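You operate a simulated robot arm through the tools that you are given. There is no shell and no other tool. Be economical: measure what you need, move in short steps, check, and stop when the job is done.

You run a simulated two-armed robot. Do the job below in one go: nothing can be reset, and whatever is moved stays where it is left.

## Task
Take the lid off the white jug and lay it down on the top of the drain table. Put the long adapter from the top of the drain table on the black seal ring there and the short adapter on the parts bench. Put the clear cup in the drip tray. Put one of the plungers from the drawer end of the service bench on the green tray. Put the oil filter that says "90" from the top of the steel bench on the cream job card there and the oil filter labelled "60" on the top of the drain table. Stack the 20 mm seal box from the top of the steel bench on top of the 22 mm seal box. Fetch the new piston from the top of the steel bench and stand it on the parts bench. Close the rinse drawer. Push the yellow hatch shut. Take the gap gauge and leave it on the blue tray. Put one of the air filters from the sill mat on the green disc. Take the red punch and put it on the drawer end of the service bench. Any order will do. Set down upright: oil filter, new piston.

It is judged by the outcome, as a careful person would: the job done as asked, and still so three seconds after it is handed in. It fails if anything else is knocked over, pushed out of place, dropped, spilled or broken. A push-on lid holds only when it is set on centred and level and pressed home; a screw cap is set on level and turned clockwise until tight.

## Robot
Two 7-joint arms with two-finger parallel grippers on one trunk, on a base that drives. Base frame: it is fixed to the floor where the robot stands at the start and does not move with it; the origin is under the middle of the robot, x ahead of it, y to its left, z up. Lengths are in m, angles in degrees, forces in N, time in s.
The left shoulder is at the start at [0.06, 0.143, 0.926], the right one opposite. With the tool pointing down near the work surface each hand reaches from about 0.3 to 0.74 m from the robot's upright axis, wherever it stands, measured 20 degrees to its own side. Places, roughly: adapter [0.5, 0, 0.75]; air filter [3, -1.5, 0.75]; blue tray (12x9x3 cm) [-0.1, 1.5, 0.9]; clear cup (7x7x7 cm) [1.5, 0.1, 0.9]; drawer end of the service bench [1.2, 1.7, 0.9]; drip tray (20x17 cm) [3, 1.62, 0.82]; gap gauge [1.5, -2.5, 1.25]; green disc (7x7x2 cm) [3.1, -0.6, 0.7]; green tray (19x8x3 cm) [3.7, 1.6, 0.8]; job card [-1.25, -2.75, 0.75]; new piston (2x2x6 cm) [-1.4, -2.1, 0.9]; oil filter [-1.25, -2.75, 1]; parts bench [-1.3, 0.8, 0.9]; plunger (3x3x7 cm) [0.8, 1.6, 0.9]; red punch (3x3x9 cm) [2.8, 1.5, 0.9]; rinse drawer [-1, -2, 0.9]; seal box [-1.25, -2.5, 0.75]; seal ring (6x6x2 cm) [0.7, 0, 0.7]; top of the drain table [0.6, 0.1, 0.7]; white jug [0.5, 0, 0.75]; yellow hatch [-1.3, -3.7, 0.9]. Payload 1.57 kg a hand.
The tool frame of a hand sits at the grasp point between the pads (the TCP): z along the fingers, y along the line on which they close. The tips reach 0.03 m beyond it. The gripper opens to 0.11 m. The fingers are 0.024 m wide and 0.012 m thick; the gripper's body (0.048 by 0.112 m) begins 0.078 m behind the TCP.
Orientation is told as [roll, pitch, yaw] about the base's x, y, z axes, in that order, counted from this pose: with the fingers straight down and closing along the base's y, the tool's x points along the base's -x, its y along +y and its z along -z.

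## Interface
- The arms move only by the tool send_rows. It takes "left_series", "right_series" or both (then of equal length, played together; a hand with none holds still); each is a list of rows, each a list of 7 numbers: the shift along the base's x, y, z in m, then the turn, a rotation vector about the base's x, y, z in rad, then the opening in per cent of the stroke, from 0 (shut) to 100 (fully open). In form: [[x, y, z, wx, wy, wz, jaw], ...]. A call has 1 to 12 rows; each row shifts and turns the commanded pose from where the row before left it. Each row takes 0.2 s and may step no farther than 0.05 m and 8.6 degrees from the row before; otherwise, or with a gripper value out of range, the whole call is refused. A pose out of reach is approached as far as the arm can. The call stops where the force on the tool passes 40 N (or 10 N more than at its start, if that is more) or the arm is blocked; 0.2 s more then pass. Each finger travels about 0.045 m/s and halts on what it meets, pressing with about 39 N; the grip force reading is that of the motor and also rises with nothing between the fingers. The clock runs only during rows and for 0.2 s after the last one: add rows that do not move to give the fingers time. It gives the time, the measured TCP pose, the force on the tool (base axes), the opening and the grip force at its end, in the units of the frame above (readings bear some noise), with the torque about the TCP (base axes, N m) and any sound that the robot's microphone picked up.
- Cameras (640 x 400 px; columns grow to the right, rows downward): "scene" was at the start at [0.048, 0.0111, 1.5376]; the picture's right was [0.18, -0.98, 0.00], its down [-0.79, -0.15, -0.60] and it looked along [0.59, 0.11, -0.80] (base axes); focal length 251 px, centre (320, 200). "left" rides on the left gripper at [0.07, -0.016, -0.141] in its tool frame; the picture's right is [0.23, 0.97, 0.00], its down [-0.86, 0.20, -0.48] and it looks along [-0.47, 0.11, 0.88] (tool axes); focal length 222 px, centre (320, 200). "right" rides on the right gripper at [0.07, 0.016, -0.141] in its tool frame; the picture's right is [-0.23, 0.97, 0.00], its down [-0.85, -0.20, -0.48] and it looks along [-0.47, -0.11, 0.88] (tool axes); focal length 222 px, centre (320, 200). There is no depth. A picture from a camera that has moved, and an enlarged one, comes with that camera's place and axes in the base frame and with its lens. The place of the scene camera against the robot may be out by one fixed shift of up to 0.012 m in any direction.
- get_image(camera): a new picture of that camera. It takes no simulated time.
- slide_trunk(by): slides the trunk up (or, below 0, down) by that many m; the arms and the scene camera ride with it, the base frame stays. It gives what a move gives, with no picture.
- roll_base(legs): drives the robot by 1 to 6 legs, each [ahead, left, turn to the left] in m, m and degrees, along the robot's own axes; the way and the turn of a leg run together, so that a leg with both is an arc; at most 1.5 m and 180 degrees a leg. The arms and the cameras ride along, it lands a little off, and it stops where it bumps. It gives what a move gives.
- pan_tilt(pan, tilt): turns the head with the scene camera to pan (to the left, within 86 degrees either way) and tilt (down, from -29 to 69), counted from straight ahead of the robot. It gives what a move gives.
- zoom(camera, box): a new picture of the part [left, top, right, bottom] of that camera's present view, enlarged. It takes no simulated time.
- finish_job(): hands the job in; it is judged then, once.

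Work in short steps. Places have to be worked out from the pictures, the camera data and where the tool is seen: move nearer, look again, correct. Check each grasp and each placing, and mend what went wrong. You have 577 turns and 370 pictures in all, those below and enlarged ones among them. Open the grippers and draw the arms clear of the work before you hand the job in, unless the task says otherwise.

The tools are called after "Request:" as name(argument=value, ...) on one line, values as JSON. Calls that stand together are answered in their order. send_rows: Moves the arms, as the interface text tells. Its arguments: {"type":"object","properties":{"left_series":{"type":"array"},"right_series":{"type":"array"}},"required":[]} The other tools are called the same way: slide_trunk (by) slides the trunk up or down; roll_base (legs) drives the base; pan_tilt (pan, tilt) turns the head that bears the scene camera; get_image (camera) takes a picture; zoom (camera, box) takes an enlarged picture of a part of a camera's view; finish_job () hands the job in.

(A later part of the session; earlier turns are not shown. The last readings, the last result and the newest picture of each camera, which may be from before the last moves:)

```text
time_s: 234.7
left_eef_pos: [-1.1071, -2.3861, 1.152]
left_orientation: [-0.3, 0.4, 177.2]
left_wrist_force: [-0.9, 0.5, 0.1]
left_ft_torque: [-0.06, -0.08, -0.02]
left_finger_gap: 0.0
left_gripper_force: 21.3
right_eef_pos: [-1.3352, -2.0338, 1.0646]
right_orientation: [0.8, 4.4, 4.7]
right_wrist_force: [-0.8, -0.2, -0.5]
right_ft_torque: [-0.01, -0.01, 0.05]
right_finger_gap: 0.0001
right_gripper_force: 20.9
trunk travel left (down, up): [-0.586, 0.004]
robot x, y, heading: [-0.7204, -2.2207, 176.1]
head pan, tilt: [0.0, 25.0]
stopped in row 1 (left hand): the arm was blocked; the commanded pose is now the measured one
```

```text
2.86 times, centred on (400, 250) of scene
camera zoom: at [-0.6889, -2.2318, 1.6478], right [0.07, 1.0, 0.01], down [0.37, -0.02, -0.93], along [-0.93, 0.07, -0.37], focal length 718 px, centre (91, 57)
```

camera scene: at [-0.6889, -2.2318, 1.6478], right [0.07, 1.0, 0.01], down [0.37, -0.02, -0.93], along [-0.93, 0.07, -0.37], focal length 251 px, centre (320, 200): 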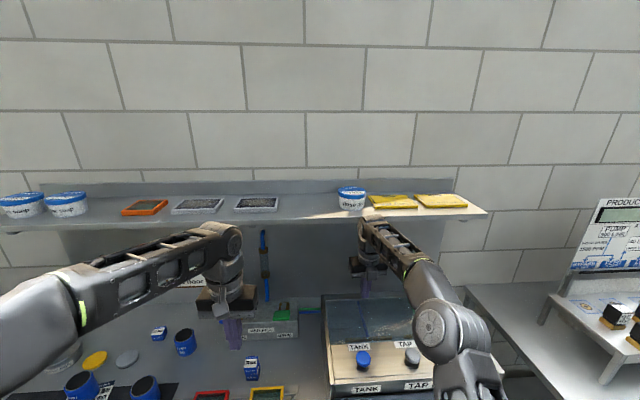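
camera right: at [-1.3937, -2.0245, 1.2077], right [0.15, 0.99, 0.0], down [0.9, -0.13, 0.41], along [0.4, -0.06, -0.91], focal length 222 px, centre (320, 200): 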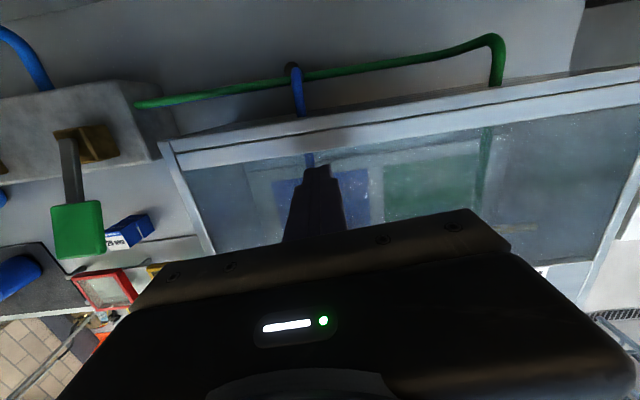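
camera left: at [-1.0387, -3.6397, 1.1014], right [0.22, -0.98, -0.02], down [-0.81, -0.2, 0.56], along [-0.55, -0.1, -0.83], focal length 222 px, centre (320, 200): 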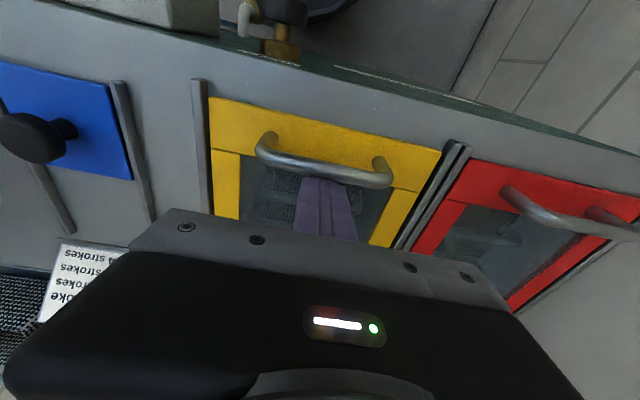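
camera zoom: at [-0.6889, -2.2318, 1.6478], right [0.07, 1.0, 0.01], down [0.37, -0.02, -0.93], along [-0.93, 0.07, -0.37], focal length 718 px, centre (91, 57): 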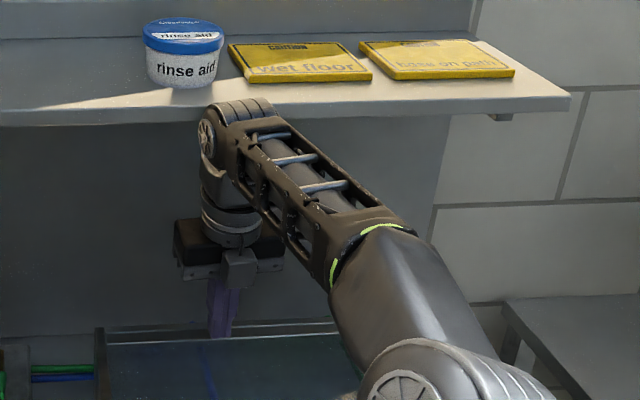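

The wrist presses on the shelf's front edge. I try again to pull the right hand straight back (+x) in small steps.

Request:
send_rows(right_series=[[0.015, 0, -0.005, 0, 0, 0, 0], [0.02, 0, 0, 0, 0, 0, 0], [0.02, 0, 0, 0, 0, 0, 0]])

Request:
get_image(camera="scene")

```text
time_s: 235.0
left_eef_pos: [-1.1429, -2.3757, 1.1342]
left_orientation: [0.0, 2.0, 177.0]
left_wrist_force: [-0.4, -0.1, 0.9]
left_ft_torque: [-0.03, -0.04, 0.0]
left_finger_gap: 0.0
left_gripper_force: 21.3
right_eef_pos: [-1.3354, -2.0332, 1.0378]
right_orientation: [-0.2, 3.4, 3.3]
right_wrist_force: [55.9, -13.5, 181.2]
right_ft_torque: [-0.18, -3.5, 0.8]
right_finger_gap: 0.0002
right_gripper_force: 20.8
trunk travel left (down, up): [-0.586, 0.004]
robot x, y, heading: [-0.7144, -2.2157, 175.4]
head pan, tilt: [0.0, 25.0]
stopped in row 1 (left hand): the arm was blocked; the commanded pose is now the measured one
```

```text
200 pictures are left
camera scene: at [-0.6838, -2.2256, 1.6491], right [0.08, 1.0, 0.0], down [0.37, -0.03, -0.93], along [-0.93, 0.07, -0.37], focal length 251 px, centre (320, 200)
```

scene: 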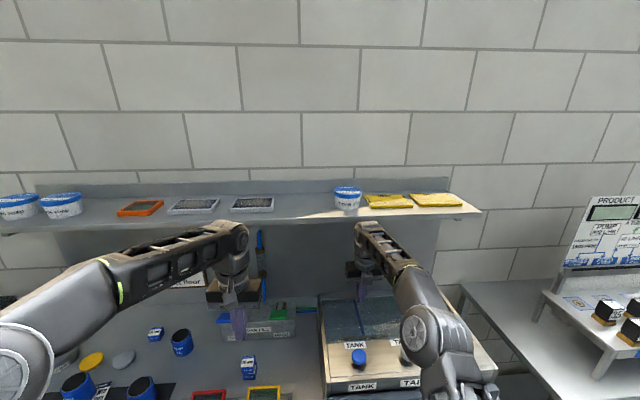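

The right fingertips now press hard on the console top. I relieve by raising the right hand.

Request:
send_rows(right_series=[[0.01, 0, 0.03, 0, 0, 0, 0], [0.02, 0, 0.01, 0, 0, 0, 0]])

Request:
get_image(camera="right")

```text
time_s: 235.3
left_eef_pos: [-1.1726, -2.3615, 1.1191]
left_orientation: [0.6, 3.3, 176.4]
left_wrist_force: [-0.8, -0.4, 0.7]
left_ft_torque: [-0.01, 0.0, 0.01]
left_finger_gap: 0.0002
left_gripper_force: 21.1
right_eef_pos: [-1.341, -2.0337, 1.0393]
right_orientation: [-2.1, 6.6, 1.7]
right_wrist_force: [48.7, -25.8, 187.3]
right_ft_torque: [-0.1, -1.72, -0.03]
right_finger_gap: 0.0
right_gripper_force: 21.4
right hand out of reach, approached as far as the arm can: row 1
trunk travel left (down, up): [-0.586, 0.004]
robot x, y, heading: [-0.7111, -2.2067, 174.6]
head pan, tilt: [0.0, 25.0]
stopped in row 1 (left hand): the arm was blocked; the commanded pose is now the measured one
```

```text
199 pictures are left
camera right: at [-1.396, -2.0136, 1.1844], right [0.19, 0.98, -0.06], down [0.91, -0.15, 0.39], along [0.37, -0.13, -0.92], focal length 222 px, centre (320, 200)
```

right: 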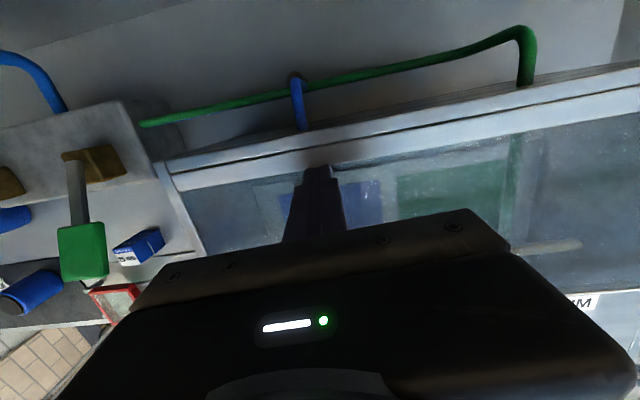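

The hand is wedged between the shelf edge and the console top. Driving the base straight back should release it.

Request:
roll_base(legs=[[-0.06, 0, 0]])

Request:
get_image(camera="scene")

```text
time_s: 236.0
left_eef_pos: [-1.2116, -2.3577, 1.0739]
left_orientation: [2.8, 5.3, 174.4]
left_wrist_force: [0.0, -0.8, 0.3]
left_ft_torque: [0.09, -0.01, 0.01]
left_finger_gap: 0.0002
left_gripper_force: 21.4
right_eef_pos: [-1.3541, -2.0305, 1.0413]
right_orientation: [-5.3, 14.9, -4.0]
right_wrist_force: [29.7, -8.4, 190.3]
right_ft_torque: [0.73, -1.15, 0.43]
right_finger_gap: 0.0001
right_gripper_force: 20.8
trunk travel left (down, up): [-0.586, 0.004]
robot x, y, heading: [-0.7067, -2.2049, 174.6]
head pan, tilt: [0.0, 25.0]
stopped in leg 1: the force on the tool passed its limit (the readings are from after the stop); the commanded pose is now the measured one
```

```text
198 pictures are left
camera scene: at [-0.6329, -2.2198, 1.6507], right [0.1, 1.0, 0.0], down [0.35, -0.03, -0.94], along [-0.93, 0.09, -0.35], focal length 251 px, centre (320, 200)
```

scene: 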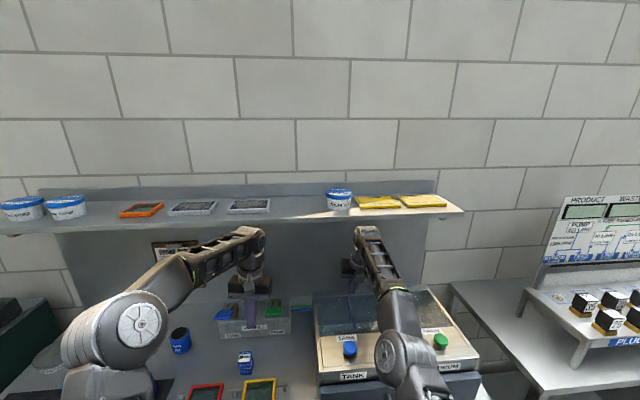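

The robot is leaning because the hand is wedged. I tilt the right hand further forward (lowering its wrist from the shelf) and pull the left hand back.

Request:
send_rows(right_series=[[0.02, 0, 0.0, 0, 0.14, 0, 0], [0.02, 0, 0.0, 0, 0.14, 0, 0]], left_series=[[0.04, 0, 0.02, 0, 0, 0, 0], [0.04, 0, 0.02, 0, 0, 0, 0]])

Request:
get_image(camera="scene")

```text
time_s: 236.3
left_eef_pos: [-1.2223, -2.3668, 1.0441]
left_orientation: [2.2, 9.0, 173.3]
left_wrist_force: [-0.8, -0.4, 1.2]
left_ft_torque: [0.06, 0.01, 0.0]
left_finger_gap: 0.0002
left_gripper_force: 21.9
right_eef_pos: [-1.3617, -2.0288, 1.0426]
right_orientation: [-5.2, 15.4, -4.1]
right_wrist_force: [12.4, -15.2, 192.2]
right_ft_torque: [0.16, -1.01, 0.56]
right_finger_gap: 0.0
right_gripper_force: 20.8
right hand out of reach, approached as far as the arm can: row 1
trunk travel left (down, up): [-0.586, 0.004]
robot x, y, heading: [-0.7025, -2.2074, 174.5]
head pan, tilt: [0.0, 25.0]
stopped in row 1 (left hand): the arm was blocked; the commanded pose is now the measured one
```

```text
197 pictures are left
camera scene: at [-0.6397, -2.2256, 1.6507], right [0.09, 1.0, 0.01], down [0.35, -0.03, -0.94], along [-0.93, 0.09, -0.35], focal length 251 px, centre (320, 200)
```

scene: 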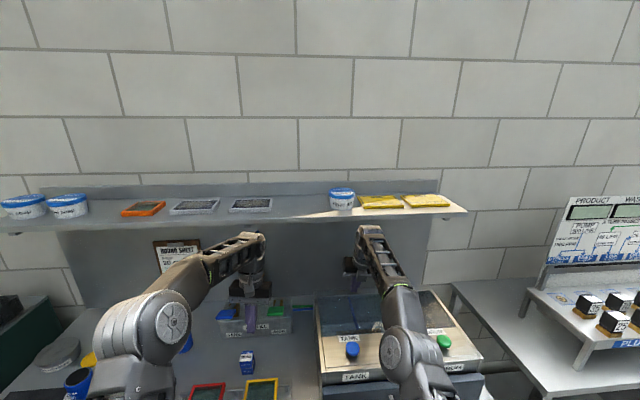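

I keep commanding a reachable pull-back of the right hand (+x, up) and a lift of the left hand, step by step.

Request:
send_rows(right_series=[[0.049, 0, 0.0, 0, 0, 0, 0]], left_series=[[0.02, 0, 0.045, 0, 0, 0, 0]])

Request:
send_rows(right_series=[[0.049, 0, 0.0, 0, 0, 0, 0]], left_series=[[0.02, 0, 0.045, 0, 0, 0, 0]])

```text
time_s: 236.6
left_eef_pos: [-1.2596, -2.3642, 0.9961]
left_orientation: [1.1, 10.2, 172.0]
left_wrist_force: [-0.1, 0.0, 0.8]
left_ft_torque: [0.03, 0.04, 0.01]
left_finger_gap: 0.0
left_gripper_force: 21.4
left hand out of reach, approached as far as the arm can: row 1
right_eef_pos: [-1.3657, -2.0296, 1.0426]
right_orientation: [-5.4, 13.0, -3.4]
right_wrist_force: [8.2, -17.5, 184.9]
right_ft_torque: [0.12, -1.08, -1.1]
right_finger_gap: 0.0
right_gripper_force: 21.6
trunk travel left (down, up): [-0.586, 0.004]
robot x, y, heading: [-0.6981, -2.2102, 174.8]
head pan, tilt: [0.0, 25.0]
stopped in row 1 (left hand): the arm was blocked; the commanded pose is now the measured one
```

```text
time_s: 237.0
left_eef_pos: [-1.2875, -2.3499, 0.9414]
left_orientation: [1.3, 11.5, 170.9]
left_wrist_force: [-0.1, -25.8, -2.6]
left_ft_torque: [1.89, -0.35, 0.55]
left_finger_gap: 0.0002
left_gripper_force: 21.3
left hand out of reach, approached as far as the arm can: row 1
right_eef_pos: [-1.3669, -2.0289, 1.0415]
right_orientation: [-6.3, 10.9, -2.1]
right_wrist_force: [41.2, -7.1, 200.9]
right_ft_torque: [0.68, -2.4, -0.52]
right_finger_gap: 0.0001
right_gripper_force: 21.6
trunk travel left (down, up): [-0.586, 0.004]
robot x, y, heading: [-0.6928, -2.2054, 174.5]
head pan, tilt: [0.0, 25.0]
stopped in row 1 (left hand): the arm was blocked; the commanded pose is now the measured one
```

The left arm is drifting down on its own; I need to see the situation.

Request:
get_image(camera="scene")

Request:
get_image(camera="left")

```text
196 pictures are left
camera scene: at [-0.6797, -2.2185, 1.6466], right [0.09, 1.0, 0.01], down [0.38, -0.03, -0.92], along [-0.92, 0.09, -0.38], focal length 251 px, centre (320, 200)
```

scene: 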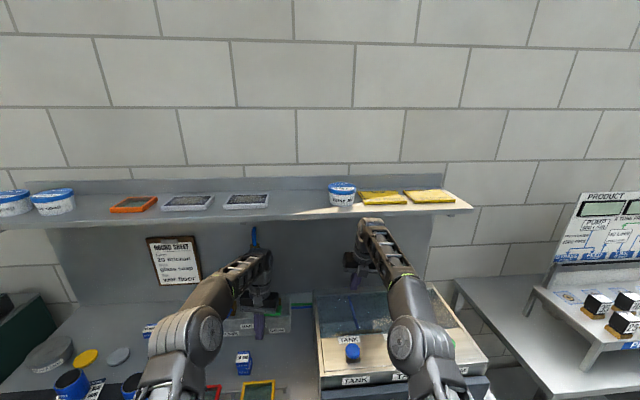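

```text
195 pictures are left
camera left: at [-1.2451, -2.3382, 1.093], right [0.06, -1.0, 0.07], down [-0.95, -0.04, 0.3], along [-0.3, -0.08, -0.95], focal length 222 px, centre (320, 200)
```

left: 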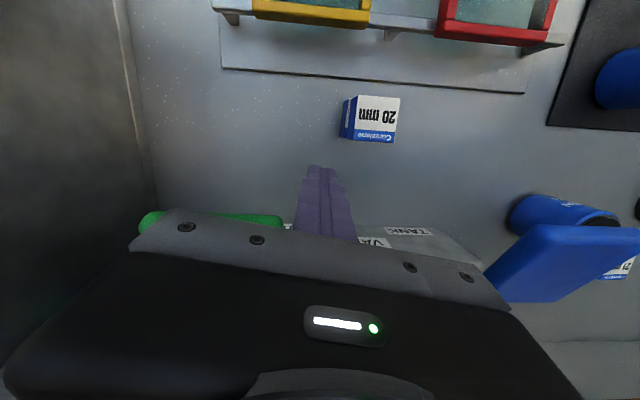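

The robot is settling back upright. I command the right hand up and back once more, leaving the left alone.

Request:
send_rows(right_series=[[0.03, 0, 0.03, 0, 0.1, 0, 0]])

Request:
get_image(camera="left")

```text
time_s: 237.3
left_eef_pos: [-1.3103, -2.3487, 0.9212]
left_orientation: [0.9, 9.6, 171.1]
left_wrist_force: [3.0, -26.3, -0.7]
left_ft_torque: [1.5, -0.01, 0.47]
left_finger_gap: 0.0
left_gripper_force: 21.3
right_eef_pos: [-1.3614, -2.0312, 1.041]
right_orientation: [-6.1, 9.8, -0.5]
right_wrist_force: [73.4, 9.4, 162.9]
right_ft_torque: [1.16, -3.28, -0.12]
right_finger_gap: 0.0002
right_gripper_force: 21.6
trunk travel left (down, up): [-0.586, 0.004]
robot x, y, heading: [-0.6899, -2.2054, 175.1]
head pan, tilt: [0.0, 25.0]
stopped in row 1 (left hand): the arm was blocked; the commanded pose is now the measured one
```

```text
194 pictures are left
camera left: at [-1.2626, -2.3385, 1.0701], right [0.07, -1.0, 0.05], down [-0.94, -0.05, 0.33], along [-0.33, -0.07, -0.94], focal length 222 px, centre (320, 200)
```

left: 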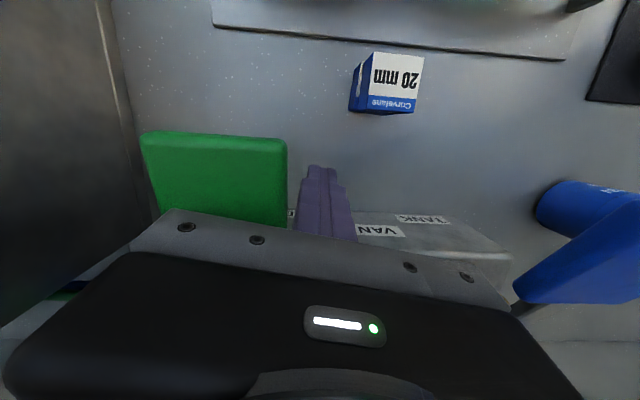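

I command the left hand straight up only.

Request:
send_rows(left_series=[[0, 0, 0.045, 0, 0, 0, 0], [0, 0, 0.045, 0, 0, 0, 0]], right_series=[[0.02, 0, 0.02, 0, 0, 0, 0], [0.02, 0, 0.02, 0, 0, 0, 0]])

Request:
get_image(camera="scene")

```text
time_s: 237.6
left_eef_pos: [-1.3343, -2.3441, 0.907]
left_orientation: [0.7, 6.9, 171.4]
left_wrist_force: [-1.1, -24.8, -3.2]
left_ft_torque: [1.61, -0.19, -0.1]
left_finger_gap: 0.0
left_gripper_force: 21.2
left hand out of reach, approached as far as the arm can: row 1
right_eef_pos: [-1.3662, -2.0293, 1.0406]
right_orientation: [-7.5, 10.1, -1.0]
right_wrist_force: [68.5, -17.9, 107.9]
right_ft_torque: [0.14, -2.8, -0.53]
right_finger_gap: 0.0
right_gripper_force: 20.8
trunk travel left (down, up): [-0.586, 0.004]
robot x, y, heading: [-0.6809, -2.2065, 174.9]
head pan, tilt: [0.0, 25.0]
stopped in row 1 (left hand): the arm was blocked; the commanded pose is now the measured one
```

```text
193 pictures are left
camera scene: at [-0.69, -2.2141, 1.642], right [0.09, 1.0, 0.0], down [0.39, -0.03, -0.92], along [-0.92, 0.08, -0.39], focal length 251 px, centre (320, 200)
```

scene: 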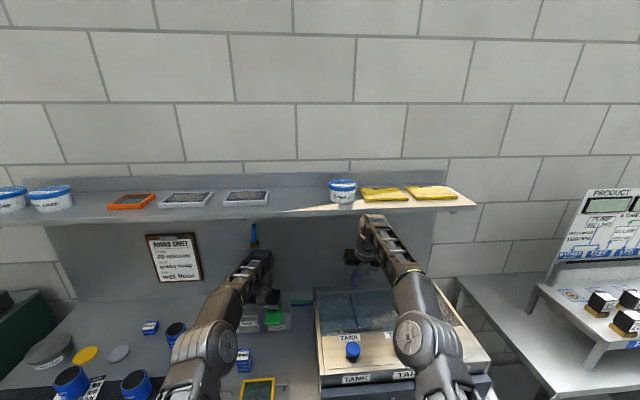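

The load is easing. I try the base back again to free the right hand.

Request:
roll_base(legs=[[-0.03, 0, 0]])

Request:
get_image(camera="left")

```text
time_s: 238.3
left_eef_pos: [-1.3356, -2.3463, 0.9016]
left_orientation: [1.7, 6.9, 171.8]
left_wrist_force: [35.4, -3.6, 28.0]
left_ft_torque: [-0.52, 0.94, 0.85]
left_finger_gap: 0.0
left_gripper_force: 20.9
right_eef_pos: [-1.3683, -2.0295, 1.043]
right_orientation: [-8.5, 10.9, -1.2]
right_wrist_force: [10.7, 16.5, 70.6]
right_ft_torque: [0.94, -0.7, 0.07]
right_finger_gap: 0.0
right_gripper_force: 21.2
trunk travel left (down, up): [-0.586, 0.004]
robot x, y, heading: [-0.6708, -2.2074, 174.7]
head pan, tilt: [0.0, 25.0]
stopped in leg 1: the robot was blocked; the commanded pose is now the measured one
```

```text
192 pictures are left
camera left: at [-1.2811, -2.3336, 1.0491], right [0.08, -1.0, 0.06], down [-0.92, -0.05, 0.38], along [-0.37, -0.08, -0.92], focal length 222 px, centre (320, 200)
```

left: 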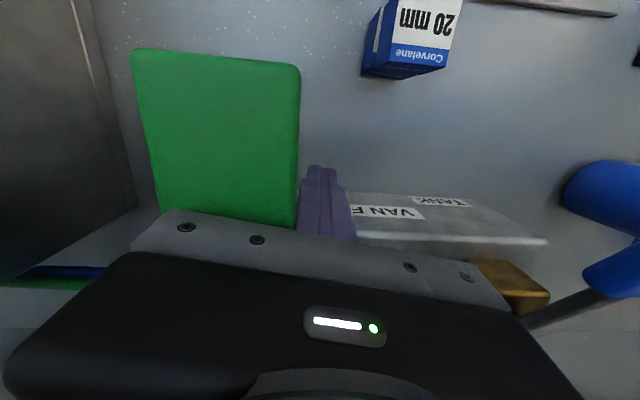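

Forces are falling. Now both hands: small moves up and back.

Request:
send_rows(left_series=[[0.02, 0, 0.03, 0, 0, 0, 0], [0.02, 0, 0.03, 0, 0, 0, 0], [0.02, 0, 0.03, 0, 0, 0, 0]], right_series=[[0.03, 0, 0.01, 0, 0, 0, 0], [0.03, 0, 0.01, 0, 0, 0, 0], [0.03, 0, 0.01, 0, 0, 0, 0]])

Request:
get_image(camera="scene")

```text
time_s: 238.9
left_eef_pos: [-1.3401, -2.3416, 0.9284]
left_orientation: [1.7, 6.8, 171.9]
left_wrist_force: [-47.0, -0.8, -23.8]
left_ft_torque: [-0.33, -2.98, 0.76]
left_finger_gap: 0.0
left_gripper_force: 21.3
right_eef_pos: [-1.3582, -2.025, 1.0442]
right_orientation: [-8.9, 10.6, -1.4]
right_wrist_force: [0.1, -0.2, -0.1]
right_ft_torque: [-0.01, 0.0, -0.02]
right_finger_gap: 0.0
right_gripper_force: 21.1
trunk travel left (down, up): [-0.586, 0.004]
robot x, y, heading: [-0.6791, -2.2079, 175.0]
head pan, tilt: [0.0, 25.0]
stopped in row 2 (left hand): the force on the tool passed its limit (the readings are from after the stop); the commanded pose is now the measured one
```

```text
191 pictures are left
camera scene: at [-0.7451, -2.2007, 1.6387], right [0.09, 1.0, 0.0], down [0.43, -0.04, -0.9], along [-0.9, 0.08, -0.43], focal length 251 px, centre (320, 200)
```

scene: 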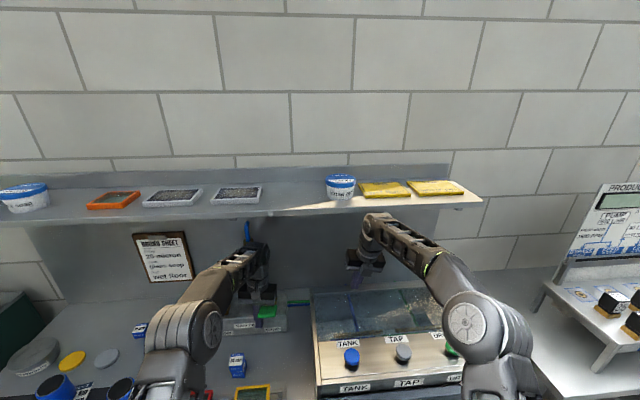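

The right hand is free and the robot upright. The left hand is caught on something (pulled −x, −z); I look.

Request:
get_image(camera="left")

Request:
zoom(camera="scene", box=[180, 210, 340, 340])

```text
190 pictures are left
camera left: at [-1.2859, -2.3296, 1.0754], right [0.08, -0.99, 0.06], down [-0.92, -0.06, 0.38], along [-0.37, -0.08, -0.92], focal length 222 px, centre (320, 200)
```

left: 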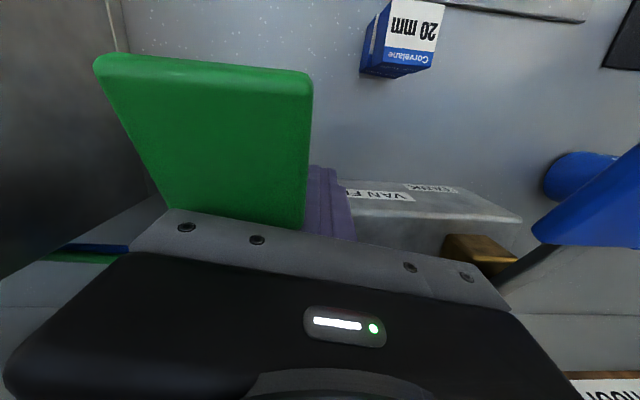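

```text
3.08 times, centred on (260, 275) of scene
camera zoom: at [-0.7451, -2.2007, 1.6387], right [0.09, 1.0, 0.0], down [0.43, -0.04, -0.9], along [-0.9, 0.08, -0.43], focal length 774 px, centre (505, -31)
```

zoom: 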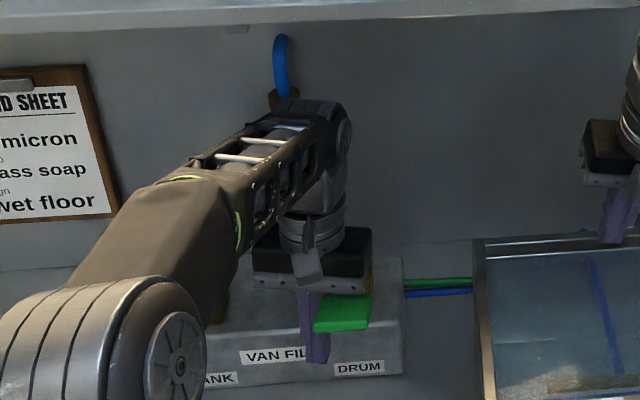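

I pull the left hand straight back a little to see whether it is really caught.

Request:
send_rows(left_series=[[0.01, 0, 0, 0, 0, 0, 0], [0.01, 0, 0, 0, 0, 0, 0], [0.01, 0, 0, 0, 0, 0, 0]])

```text
time_s: 239.2
left_eef_pos: [-1.3408, -2.3418, 0.9285]
left_orientation: [1.7, 6.3, 172.0]
left_wrist_force: [-43.9, 1.1, -23.5]
left_ft_torque: [-0.42, -2.83, 0.73]
left_finger_gap: 0.0
left_gripper_force: 21.4
right_eef_pos: [-1.3594, -2.0243, 1.0447]
right_orientation: [-8.9, 10.6, -1.5]
right_wrist_force: [0.1, -0.3, 1.3]
right_ft_torque: [-0.04, -0.02, 0.01]
right_finger_gap: 0.0002
right_gripper_force: 21.8
trunk travel left (down, up): [-0.586, 0.004]
robot x, y, heading: [-0.6808, -2.2022, 174.7]
head pan, tilt: [0.0, 25.0]
stopped in row 1 (left hand): the force on the tool passed its limit (the readings are from after the stop); the commanded pose is now the measured one
```

The palm is behind the green lever plate. I unload by moving slightly −x, then up, then back.

Request:
send_rows(left_series=[[-0.012, -0.005, 0, 0, 0, 0, 0], [0, -0.005, 0.015, 0, 0, 0, 0], [0, 0, 0.02, 0, 0, 0, 0], [0, 0, 0.02, 0, 0, 0, 0], [0, 0, 0.02, 0, 0, 0, 0]])

Request:
get_image(camera="left")

```text
time_s: 240.4
left_eef_pos: [-1.3452, -2.352, 0.9697]
left_orientation: [1.8, 6.2, 171.8]
left_wrist_force: [-0.5, 0.3, 0.0]
left_ft_torque: [0.0, -0.01, 0.0]
left_finger_gap: 0.0
left_gripper_force: 21.4
left hand out of reach, approached as far as the arm can: row 4, 5
right_eef_pos: [-1.3543, -2.0258, 1.0502]
right_orientation: [-9.0, 11.1, -1.6]
right_wrist_force: [0.0, 0.3, 0.1]
right_ft_torque: [-0.01, 0.02, -0.01]
right_finger_gap: 0.0002
right_gripper_force: 20.9
trunk travel left (down, up): [-0.586, 0.004]
robot x, y, heading: [-0.6801, -2.2051, 174.6]
head pan, tilt: [0.0, 25.0]
```

```text
188 pictures are left
camera left: at [-1.2887, -2.3398, 1.1164], right [0.08, -1.0, 0.05], down [-0.92, -0.06, 0.39], along [-0.38, -0.08, -0.92], focal length 222 px, centre (320, 200)
```

left: 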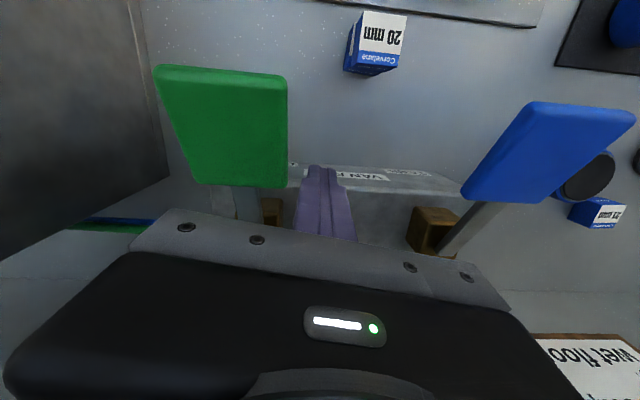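

Left is free. Now both hands withdraw toward the robot and up.

Request:
send_rows(left_series=[[0.01, 0, 0.02, 0, 0, 0, 0], [0.02, 0, 0.02, 0, 0, 0, 0], [0.03, 0, 0.02, 0, 0, 0, 0], [0.04, 0, 0.02, 0, 0, 0, 0], [0.04, 0, 0.01, 0, 0, 0, 0], [0.04, 0, 0.01, 0, 0, 0, 0]], right_series=[[0.03, 0, 0.005, 0, 0, 0, 0], [0.035, 0, 0.01, 0, 0, 0, 0], [0.035, 0, 0.01, 0, 0, 0, 0], [0.035, 0, 0.01, 0, 0, 0, 0], [0.035, 0, 0.01, 0, 0, 0, 0], [0.035, 0, 0.01, 0, 0, 0, 0]])

Request:
get_image(camera="scene")

```text
time_s: 241.8
left_eef_pos: [-1.1632, -2.3522, 1.0697]
left_orientation: [1.8, 6.3, 171.9]
left_wrist_force: [0.4, 0.0, 0.7]
left_ft_torque: [0.02, 0.05, -0.04]
left_finger_gap: 0.0
left_gripper_force: 21.8
right_eef_pos: [-1.1481, -2.0255, 1.1052]
right_orientation: [-9.0, 11.1, -1.6]
right_wrist_force: [1.9, 0.0, 1.2]
right_ft_torque: [0.01, 0.05, -0.01]
right_finger_gap: 0.0
right_gripper_force: 21.4
trunk travel left (down, up): [-0.586, 0.004]
robot x, y, heading: [-0.6784, -2.2018, 174.5]
head pan, tilt: [0.0, 25.0]
```

```text
187 pictures are left
camera scene: at [-0.7332, -2.2014, 1.6405], right [0.09, 1.0, 0.0], down [0.42, -0.04, -0.91], along [-0.9, 0.08, -0.42], focal length 251 px, centre (320, 200)
```

scene: 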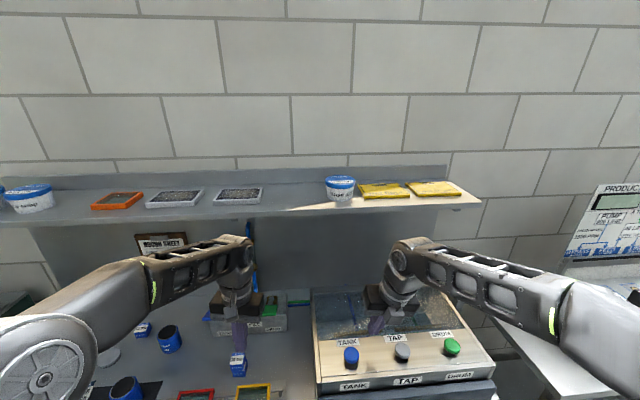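

Recovered; the boxes and shelf look undisturbed. I'll leave the piston for later. I back off, straighten the heading, and restore both wrists.

Request:
roll_base(legs=[[-0.25, 0, 0], [0, 0, 5.2]])

Request:
send_rows(right_series=[[0, 0, 0, 0, 0, -0.145, 0], [0, 0, 0, 0, 0, -0.145, 0], [0, 0, 0, 0, 0, -0.145, 0], [0, 0, 0, 0, 0, -0.145, 0], [0, 0, 0, 0, 0, -0.145, 0], [0, 0, 0, 0, 0, -0.145, 0], [0, 0, 0, 0, 0, -0.145, 0], [0, 0, 0, 0, 0, -0.145, 0], [0, 0, 0, 0, 0, -0.145, 0], [0, 0, 0, 0, 0, -0.145, 0], [0, 0, 0, 0, 0, -0.145, 0], [0, 0, 0, 0, 0, -0.145, 0]], left_series=[[0, 0, 0, 0, 0.055, 0.025, 50], [0, 0, 0, 0, 0.055, 0.025, 100], [0, 0, 0, 0, 0, 0, 100], [0, 0, 0, 0, 0, 0, 100], [0, 0, 0, 0, 0, 0, 100], [0, 0, 0, 0, 0, 0, 100], [0, 0, 0, 0, 0, 0, 100], [0, 0, 0, 0, 0, 0, 100], [0, 0, 0, 0, 0, 0, 100], [0, 0, 0, 0, 0, 0, 100], [0, 0, 0, 0, 0, 0, 100], [0, 0, 0, 0, 0, 0, 100]])

```text
time_s: 244.1
left_eef_pos: [-0.9, -2.4188, 1.0685]
left_orientation: [1.7, 6.4, 177.1]
left_wrist_force: [0.4, -1.0, -0.9]
left_ft_torque: [-0.02, 0.0, 0.02]
left_finger_gap: 0.0002
left_gripper_force: 21.5
right_eef_pos: [-0.9151, -2.0929, 1.1039]
right_orientation: [-9.0, 11.1, 3.7]
right_wrist_force: [-0.2, -1.0, -0.3]
right_ft_torque: [0.02, 0.02, 0.04]
right_finger_gap: 0.0
right_gripper_force: 21.4
trunk travel left (down, up): [-0.586, 0.004]
robot x, y, heading: [-0.4314, -2.2296, 180.0]
head pan, tilt: [0.0, 25.0]
```

```text
time_s: 246.7
left_eef_pos: [-0.9004, -2.4178, 1.0691]
left_orientation: [1.9, 0.1, 180.0]
left_wrist_force: [1.0, 1.2, 0.6]
left_ft_torque: [-0.01, -0.01, -0.01]
left_finger_gap: 0.1098
left_gripper_force: 0.0
right_eef_pos: [-0.9152, -2.0917, 1.1032]
right_orientation: [-9.0, 11.0, -96.2]
right_wrist_force: [-0.7, 0.3, 0.1]
right_ft_torque: [0.0, 0.02, -0.02]
right_finger_gap: 0.0
right_gripper_force: 21.9
trunk travel left (down, up): [-0.586, 0.004]
robot x, y, heading: [-0.4316, -2.2257, 180.1]
head pan, tilt: [0.0, 25.0]
```

I finish un-yawing the right wrist and level it.

Request:
send_rows(right_series=[[0, 0, 0, 0, 0, -0.1463, 0], [0, 0, 0, 0, 0, -0.1463, 0], [0, 0, 0, 0, 0, -0.1463, 0], [0, 0, 0, 0, 0, -0.1463, 0], [0, 0, 0, 0, 0, -0.1463, 0], [0, 0, 0, 0, 0, -0.1463, 0], [0, 0, 0, 0, 0, -0.1463, 0], [0, 0, 0, 0, 0, -0.1463, 0], [0, 0, 0, 0, 0, -0.1463, 0], [0, 0, 0, 0, 0, -0.1463, 0], [0, 0, 0, -0.0785, 0.096, 0, 30], [0, 0, 0, -0.0785, 0.096, 0, 60]])

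Request:
roll_base(legs=[[0, 0.27, 0], [0.25, 0, 0]])

Request:
get_image(camera="left")

```text
time_s: 249.3
left_eef_pos: [-0.9009, -2.4167, 1.0694]
left_orientation: [1.9, 0.1, 180.0]
left_wrist_force: [-0.3, 0.2, 0.3]
left_ft_torque: [-0.03, 0.01, -0.06]
left_finger_gap: 0.1098
left_gripper_force: 0.0
right_eef_pos: [-0.9156, -2.0859, 1.1076]
right_orientation: [-4.5, -2.7, -160.8]
right_wrist_force: [0.7, -0.4, -0.2]
right_ft_torque: [0.02, 0.02, -0.03]
right_finger_gap: 0.0479
right_gripper_force: 0.1
right hand out of reach, approached as far as the arm can: row 8, 9, 10
trunk travel left (down, up): [-0.586, 0.004]
robot x, y, heading: [-0.4289, -2.2283, 180.0]
head pan, tilt: [0.0, 25.0]
```

```text
time_s: 252.7
left_eef_pos: [-1.1505, -2.6907, 1.0686]
left_orientation: [1.9, 0.2, -179.9]
left_wrist_force: [0.2, -0.6, -1.2]
left_ft_torque: [0.01, 0.0, 0.0]
left_finger_gap: 0.1102
left_gripper_force: 0.1
right_eef_pos: [-1.1673, -2.3595, 1.1065]
right_orientation: [-4.4, -2.6, -160.7]
right_wrist_force: [0.1, -0.6, -0.7]
right_ft_torque: [0.0, -0.05, 0.02]
right_finger_gap: 0.0659
right_gripper_force: 0.1
trunk travel left (down, up): [-0.586, 0.004]
robot x, y, heading: [-0.6803, -2.4989, -180.0]
head pan, tilt: [0.0, 25.0]
```

```text
186 pictures are left
camera left: at [-1.0812, -2.6702, 1.2086], right [0.23, -0.97, 0.03], down [-0.86, -0.19, 0.48], along [-0.46, -0.14, -0.88], focal length 222 px, centre (320, 200)
```

left: 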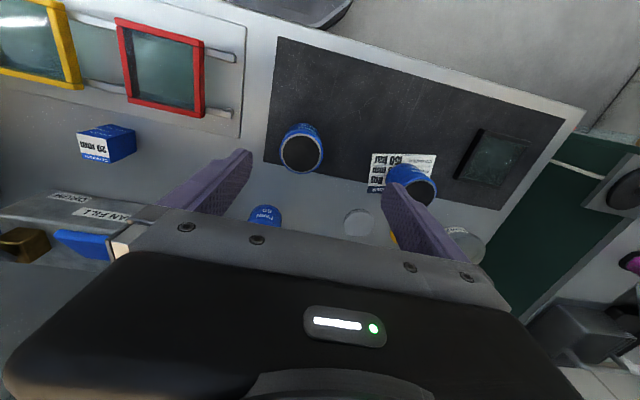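

Filter 60 is at about (−1.34, −2.634). I move the left hand above it at z ≈ 1.0 and check.

Request:
send_rows(left_series=[[-0.03, 0.02, -0.01, 0.033, 0, 0, 100], [-0.035, 0.02, -0.015, 0, 0, 0, 100], [-0.035, 0.017, -0.02, 0, 0, 0, 100], [-0.03, 0, -0.025, 0, 0, 0, 100], [-0.01, 0, -0.02, 0, 0, 0, 100], [0, 0, 0, 0, 0, 0, 100]])

Request:
get_image(camera="left")

```text
time_s: 254.1
left_eef_pos: [-1.2893, -2.6346, 0.9785]
left_orientation: [-0.1, 0.1, -179.9]
left_wrist_force: [-0.9, 0.5, -0.2]
left_ft_torque: [-0.01, -0.02, 0.01]
left_finger_gap: 0.1098
left_gripper_force: 0.1
right_eef_pos: [-1.1655, -2.3594, 1.1078]
right_orientation: [-4.4, -2.6, -160.6]
right_wrist_force: [0.4, -0.9, -0.1]
right_ft_torque: [-0.02, 0.01, -0.02]
right_finger_gap: 0.0662
right_gripper_force: 0.1
trunk travel left (down, up): [-0.586, 0.004]
robot x, y, heading: [-0.6804, -2.4978, -179.8]
head pan, tilt: [0.0, 25.0]
```

```text
185 pictures are left
camera left: at [-1.2202, -2.6181, 1.1194], right [0.23, -0.97, 0.0], down [-0.86, -0.2, 0.48], along [-0.46, -0.11, -0.88], focal length 222 px, centre (320, 200)
```

left: 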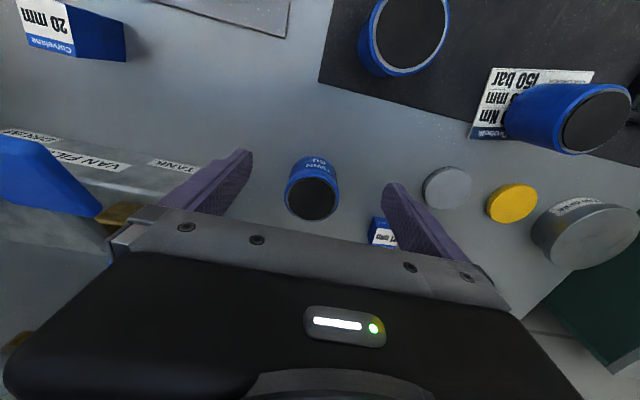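

Filter 60 top at (−1.339, −2.6345). I descend around it and close.

Request:
send_rows(left_series=[[-0.02, 0, -0.025, 0, 0, 0, 100], [-0.02, 0, -0.03, 0, 0, 0, 100], [-0.01, 0, -0.03, 0, 0, 0, 100], [0, 0, -0.022, 0, 0, 0, 100], [0, 0, 0, 0, 0, 0, 60], [0, 0, 0, 0, 0, 0, 35], [0, 0, 0, 0, 0, 0, 35], [0, 0, 0, 0, 0, 0, 35]])

Request:
get_image(camera="left")

```text
time_s: 255.9
left_eef_pos: [-1.3399, -2.6332, 0.8718]
left_orientation: [0.0, 0.2, -179.8]
left_wrist_force: [-0.8, -0.8, 0.1]
left_ft_torque: [-0.07, -0.01, -0.01]
left_finger_gap: 0.0596
left_gripper_force: 21.3
right_eef_pos: [-1.1664, -2.3593, 1.1072]
right_orientation: [-4.4, -2.5, -160.7]
right_wrist_force: [-0.4, -0.3, 0.2]
right_ft_torque: [-0.02, -0.01, 0.0]
right_finger_gap: 0.0658
right_gripper_force: 0.1
trunk travel left (down, up): [-0.586, 0.004]
robot x, y, heading: [-0.6806, -2.4956, -180.1]
head pan, tilt: [0.0, 25.0]
```

```text
184 pictures are left
camera left: at [-1.2707, -2.618, 1.012], right [0.23, -0.97, 0.0], down [-0.86, -0.2, 0.48], along [-0.46, -0.11, -0.88], focal length 222 px, centre (320, 200)
```

left: 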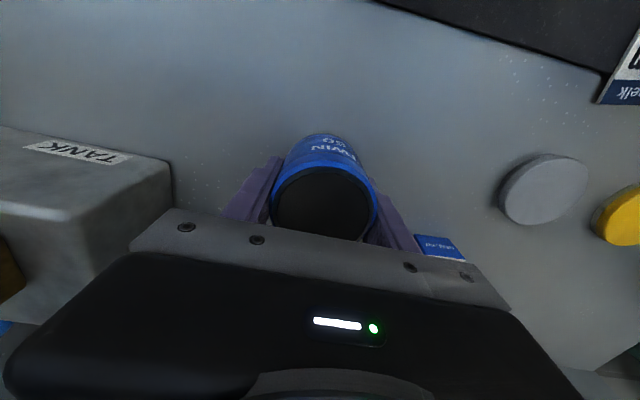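

Gripped (60 mm). I lift it, back off and travel to the drain table.

Request:
send_rows(left_series=[[0, 0, 0.03, 0, 0, 0, 35], [0.01, 0, 0.04, 0, 0, 0, 35], [0.02, 0, 0.04, 0, 0, 0, 35], [0.035, 0, 0.03, 0, 0, 0, 35], [0.045, 0, 0.01, 0, 0, 0, 35], [0.045, 0, 0.0, 0, 0, 0, 35], [0.045, 0, 0.0, 0, 0, 0, 35]])

Request:
roll_base(legs=[[-0.35, 0, 0], [0, -1.3, 0], [0, -1.2, 0]])

```text
time_s: 257.5
left_eef_pos: [-1.1389, -2.635, 1.0212]
left_orientation: [0.0, 0.1, -180.0]
left_wrist_force: [-0.1, 0.0, -1.9]
left_ft_torque: [-0.02, 0.05, 0.01]
left_finger_gap: 0.0594
left_gripper_force: 39.5
right_eef_pos: [-1.1646, -2.3592, 1.1073]
right_orientation: [-4.6, -2.5, -160.8]
right_wrist_force: [0.3, -0.9, -0.2]
right_ft_torque: [0.02, 0.04, 0.01]
right_finger_gap: 0.0661
right_gripper_force: 0.0
trunk travel left (down, up): [-0.586, 0.004]
robot x, y, heading: [-0.6799, -2.4998, -179.7]
head pan, tilt: [0.0, 25.0]
```

```text
time_s: 271.6
left_eef_pos: [-0.7784, -0.1115, 1.0219]
left_orientation: [0.0, 0.1, 179.6]
left_wrist_force: [0.3, 0.6, -1.4]
left_ft_torque: [-0.01, 0.01, 0.0]
left_finger_gap: 0.0594
left_gripper_force: 39.7
right_eef_pos: [-0.8008, 0.1622, 1.1073]
right_orientation: [-4.4, -2.6, -161.3]
right_wrist_force: [-1.2, 0.1, 0.3]
right_ft_torque: [0.0, -0.02, 0.06]
right_finger_gap: 0.0661
right_gripper_force: 0.1
trunk travel left (down, up): [-0.586, 0.004]
robot x, y, heading: [-0.3176, 0.0182, 179.6]
head pan, tilt: [0.0, 25.0]
```

Now I turn to face the drain table and lower the trunk to its normal height.

Request:
roll_base(legs=[[0, 0, 90], [0, 0, 90.4]])

Request:
slide_trunk(by=-0.06)

Request:
send_rows(right_series=[[0, 0, 0, 0.026, 0.02, -0.112, 60], [0, 0, 0, 0.026, 0.02, -0.112, 60], [0, 0, 0, 0.02, 0.01, -0.112, 60], [0, 0, 0, 0, 0, 0, 60]])

Request:
pan_tilt(pan=10, tilt=50)

Request:
get_image(camera="scene")

```text
time_s: 279.7
left_eef_pos: [0.1421, 0.1583, 1.0215]
left_orientation: [0.0, 0.1, 0.5]
left_wrist_force: [1.1, 0.5, -2.2]
left_ft_torque: [-0.04, 0.01, -0.01]
left_finger_gap: 0.0592
left_gripper_force: 38.9
right_eef_pos: [0.1705, -0.1167, 1.1079]
right_orientation: [-4.5, -2.6, 19.6]
right_wrist_force: [-0.9, 0.0, 0.1]
right_ft_torque: [0.0, 0.0, 0.01]
right_finger_gap: 0.0659
right_gripper_force: 0.1
trunk travel left (down, up): [-0.586, 0.004]
robot x, y, heading: [-0.3156, 0.022, 0.6]
head pan, tilt: [0.0, 25.0]
```

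```text
time_s: 280.7
left_eef_pos: [0.1418, 0.1574, 0.9615]
left_orientation: [0.1, 0.1, 0.4]
left_wrist_force: [-0.5, 0.9, -1.9]
left_ft_torque: [0.0, -0.02, -0.05]
left_finger_gap: 0.0591
left_gripper_force: 39.3
right_eef_pos: [0.1698, -0.1163, 1.0461]
right_orientation: [-4.4, -2.6, 19.6]
right_wrist_force: [1.0, 0.2, 0.2]
right_ft_torque: [0.03, -0.01, -0.01]
right_finger_gap: 0.0661
right_gripper_force: 0.1
trunk travel left (down, up): [-0.526, 0.064]
robot x, y, heading: [-0.32, 0.0194, 0.7]
head pan, tilt: [0.0, 25.0]
```

```text
time_s: 281.7
left_eef_pos: [0.1418, 0.1569, 0.9614]
left_orientation: [0.0, 0.1, 0.6]
left_wrist_force: [-0.3, -0.7, -2.9]
left_ft_torque: [0.0, -0.02, 0.02]
left_finger_gap: 0.0593
left_gripper_force: 39.2
right_eef_pos: [0.1704, -0.1172, 1.0477]
right_orientation: [0.2, -0.4, 0.2]
right_wrist_force: [0.5, -0.1, 1.1]
right_ft_torque: [-0.03, 0.01, -0.02]
right_finger_gap: 0.066
right_gripper_force: 0.0
trunk travel left (down, up): [-0.526, 0.064]
robot x, y, heading: [-0.3158, 0.0218, 0.5]
head pan, tilt: [0.0, 25.0]
```

```text
time_s: 282.6
left_eef_pos: [0.1419, 0.1575, 0.9622]
left_orientation: [0.0, 0.1, 0.5]
left_wrist_force: [0.3, 0.8, -1.7]
left_ft_torque: [-0.04, -0.02, 0.03]
left_finger_gap: 0.0592
left_gripper_force: 38.9
right_eef_pos: [0.1698, -0.1162, 1.0476]
right_orientation: [0.2, -0.6, 0.2]
right_wrist_force: [-0.5, 0.3, -0.1]
right_ft_torque: [-0.03, 0.02, -0.03]
right_finger_gap: 0.0663
right_gripper_force: 0.1
trunk travel left (down, up): [-0.526, 0.064]
robot x, y, heading: [-0.313, 0.0168, 0.7]
head pan, tilt: [10.0, 50.0]
```

```text
183 pictures are left
camera scene: at [-0.2656, 0.0306, 1.543], right [0.18, -0.98, 0.0], down [-0.75, -0.14, -0.64], along [0.63, 0.12, -0.77], focal length 251 px, centre (320, 200)
```

scene: 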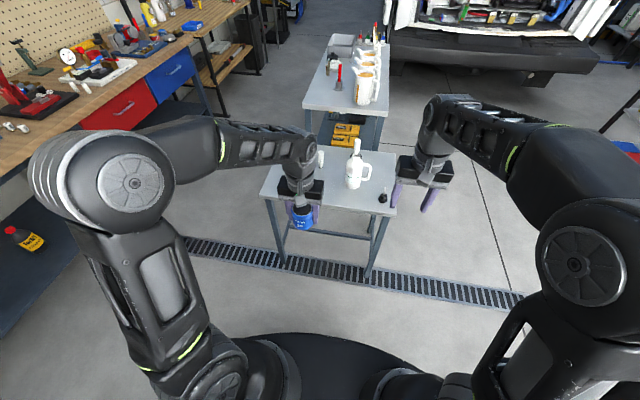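

I drive 0.27 m ahead; the filter will stand at about (0.515, 0.225), where LONG stood.

Request:
roll_base(legs=[[0.27, 0, 0]])

Request:
send_rows(left_series=[[0.04, 0.02, 0, 0, 0, 0, 35], [0.035, 0.025, -0.02, 0, 0, 0, 35], [0.025, 0.02, -0.03, 0, 0, 0, 35], [0, 0, -0.045, 0, 0, 0, 35], [0, 0, -0.04, 0, 0, 0, 35], [0, 0, 0, 0, 0, 0, 35]])

Request:
get_image(camera="left")

```text
time_s: 284.5
left_eef_pos: [0.4128, 0.1614, 0.96]
left_orientation: [-0.1, 0.2, 0.7]
left_wrist_force: [0.8, -0.7, -1.2]
left_ft_torque: [0.01, 0.01, -0.03]
left_finger_gap: 0.0594
left_gripper_force: 38.7
right_eef_pos: [0.4416, -0.1129, 1.0476]
right_orientation: [0.2, -0.6, 0.3]
right_wrist_force: [0.0, -0.5, 0.2]
right_ft_torque: [0.01, 0.01, 0.02]
right_finger_gap: 0.0662
right_gripper_force: 0.1
trunk travel left (down, up): [-0.526, 0.064]
robot x, y, heading: [-0.047, 0.0207, 0.7]
head pan, tilt: [10.0, 50.0]
```

```text
time_s: 285.9
left_eef_pos: [0.5102, 0.2263, 0.8252]
left_orientation: [0.0, 0.1, 0.5]
left_wrist_force: [0.1, 0.6, -1.4]
left_ft_torque: [-0.03, 0.05, 0.0]
left_finger_gap: 0.0595
left_gripper_force: 39.1
right_eef_pos: [0.4409, -0.1127, 1.0481]
right_orientation: [0.2, -0.6, 0.3]
right_wrist_force: [0.5, -0.1, 0.4]
right_ft_torque: [0.02, -0.02, 0.0]
right_finger_gap: 0.066
right_gripper_force: 0.0
trunk travel left (down, up): [-0.526, 0.064]
robot x, y, heading: [-0.044, 0.0185, 0.4]
head pan, tilt: [10.0, 50.0]
```

```text
182 pictures are left
camera left: at [0.4414, 0.2087, 0.9664], right [-0.24, 0.97, 0.0], down [0.85, 0.21, 0.48], along [0.46, 0.11, -0.88], focal length 222 px, centre (320, 200)
```

left: 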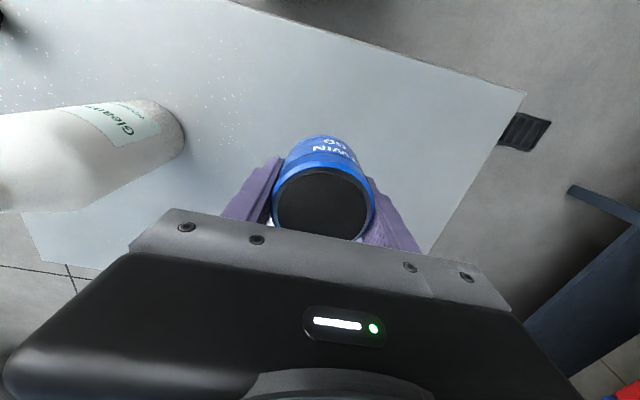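

Clear table beneath. I lower with fine steps to contact.

Request:
send_rows(left_series=[[0, 0, -0.035, 0, 0, 0, 35], [0, 0, -0.02, 0, 0, 0, 35], [0, 0, -0.008, 0, 0, 0, 35], [0, 0, -0.005, 0, 0, 0, 35], [0, 0, -0.004, 0, 0, 0, 35], [0, 0, -0.003, 0, 0, 0, 35], [0, 0, -0.003, 0, 0, 0, 35], [0, 0, 0, 0, 0, 0, 35]])

```text
time_s: 287.7
left_eef_pos: [0.5114, 0.2259, 0.748]
left_orientation: [0.0, 0.1, 0.5]
left_wrist_force: [0.5, -0.5, -2.1]
left_ft_torque: [0.02, -0.01, 0.0]
left_finger_gap: 0.0594
left_gripper_force: 38.9
right_eef_pos: [0.4401, -0.1128, 1.0464]
right_orientation: [0.2, -0.5, 0.5]
right_wrist_force: [-0.1, -0.3, -0.5]
right_ft_torque: [-0.03, 0.02, 0.04]
right_finger_gap: 0.0662
right_gripper_force: 0.1
trunk travel left (down, up): [-0.526, 0.064]
robot x, y, heading: [-0.0454, 0.0222, 0.5]
head pan, tilt: [10.0, 50.0]
```

No contact yet; continuing down slowly.

Request:
send_rows(left_series=[[0, 0, -0.003, 0, 0, 0, 35], [0, 0, -0.003, 0, 0, 0, 35], [0, 0, -0.003, 0, 0, 0, 35], [0, 0, -0.003, 0, 0, 0, 35], [0, 0, -0.003, 0, 0, 0, 35], [0, 0, 0, 0, 0, 0, 35]])

```text
time_s: 289.1
left_eef_pos: [0.5129, 0.226, 0.7363]
left_orientation: [0.0, -0.1, 0.6]
left_wrist_force: [-1.1, 1.9, 16.5]
left_ft_torque: [0.05, 0.44, -0.01]
left_finger_gap: 0.0594
left_gripper_force: 38.5
right_eef_pos: [0.4401, -0.1141, 1.0488]
right_orientation: [0.1, -0.6, 0.4]
right_wrist_force: [0.2, -0.6, 0.4]
right_ft_torque: [-0.01, 0.03, -0.02]
right_finger_gap: 0.0662
right_gripper_force: 0.0
trunk travel left (down, up): [-0.526, 0.064]
robot x, y, heading: [-0.046, 0.0216, 0.6]
head pan, tilt: [10.0, 50.0]
```

Contact. I ease, open and lift straight up.

Request:
send_rows(left_series=[[0, 0, 0.002, 0, 0, 0, 35], [0, 0, 0, 0, 0, 0, 60], [0, 0, 0, 0, 0, 0, 90], [0, 0, 0, 0, 0, 0, 100], [0, 0, 0, 0, 0, 0, 100], [0, 0, 0.04, 0, 0, 0, 100], [0, 0, 0.045, 0, 0, 0, 100], [0, 0, 0.045, 0, 0, 0, 100], [0, 0, 0.045, 0, 0, 0, 100], [-0.04, 0, 0.02, 0, 0, 0, 100]])

Request:
zoom(camera="scene", box=[220, 120, 440, 270])

```text
time_s: 291.3
left_eef_pos: [0.4715, 0.2265, 0.9315]
left_orientation: [0.0, 0.1, 0.7]
left_wrist_force: [-0.9, 1.0, 0.4]
left_ft_torque: [0.0, -0.01, 0.0]
left_finger_gap: 0.1101
left_gripper_force: 0.0
right_eef_pos: [0.438, -0.113, 1.0485]
right_orientation: [0.1, -0.5, 0.5]
right_wrist_force: [-0.3, 0.4, 0.2]
right_ft_torque: [0.01, 0.0, 0.03]
right_finger_gap: 0.066
right_gripper_force: 0.1
trunk travel left (down, up): [-0.526, 0.064]
robot x, y, heading: [-0.0463, 0.0234, 0.7]
head pan, tilt: [10.0, 50.0]
```

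```text
2.67 times, centred on (330, 195) of scene
camera zoom: at [0.0026, 0.0334, 1.543], right [0.18, -0.98, 0.0], down [-0.75, -0.14, -0.64], along [0.63, 0.12, -0.77], focal length 670 px, centre (293, 213)
```

zoom: 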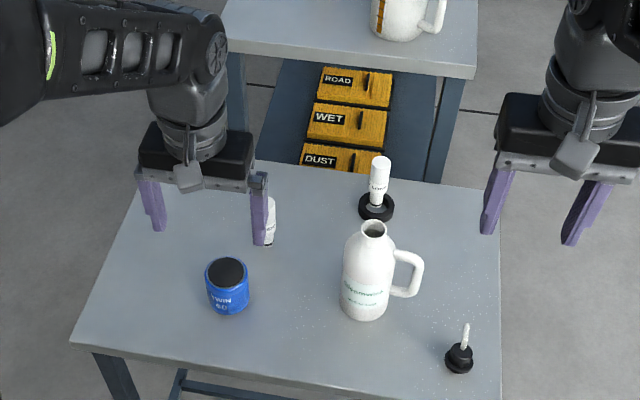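

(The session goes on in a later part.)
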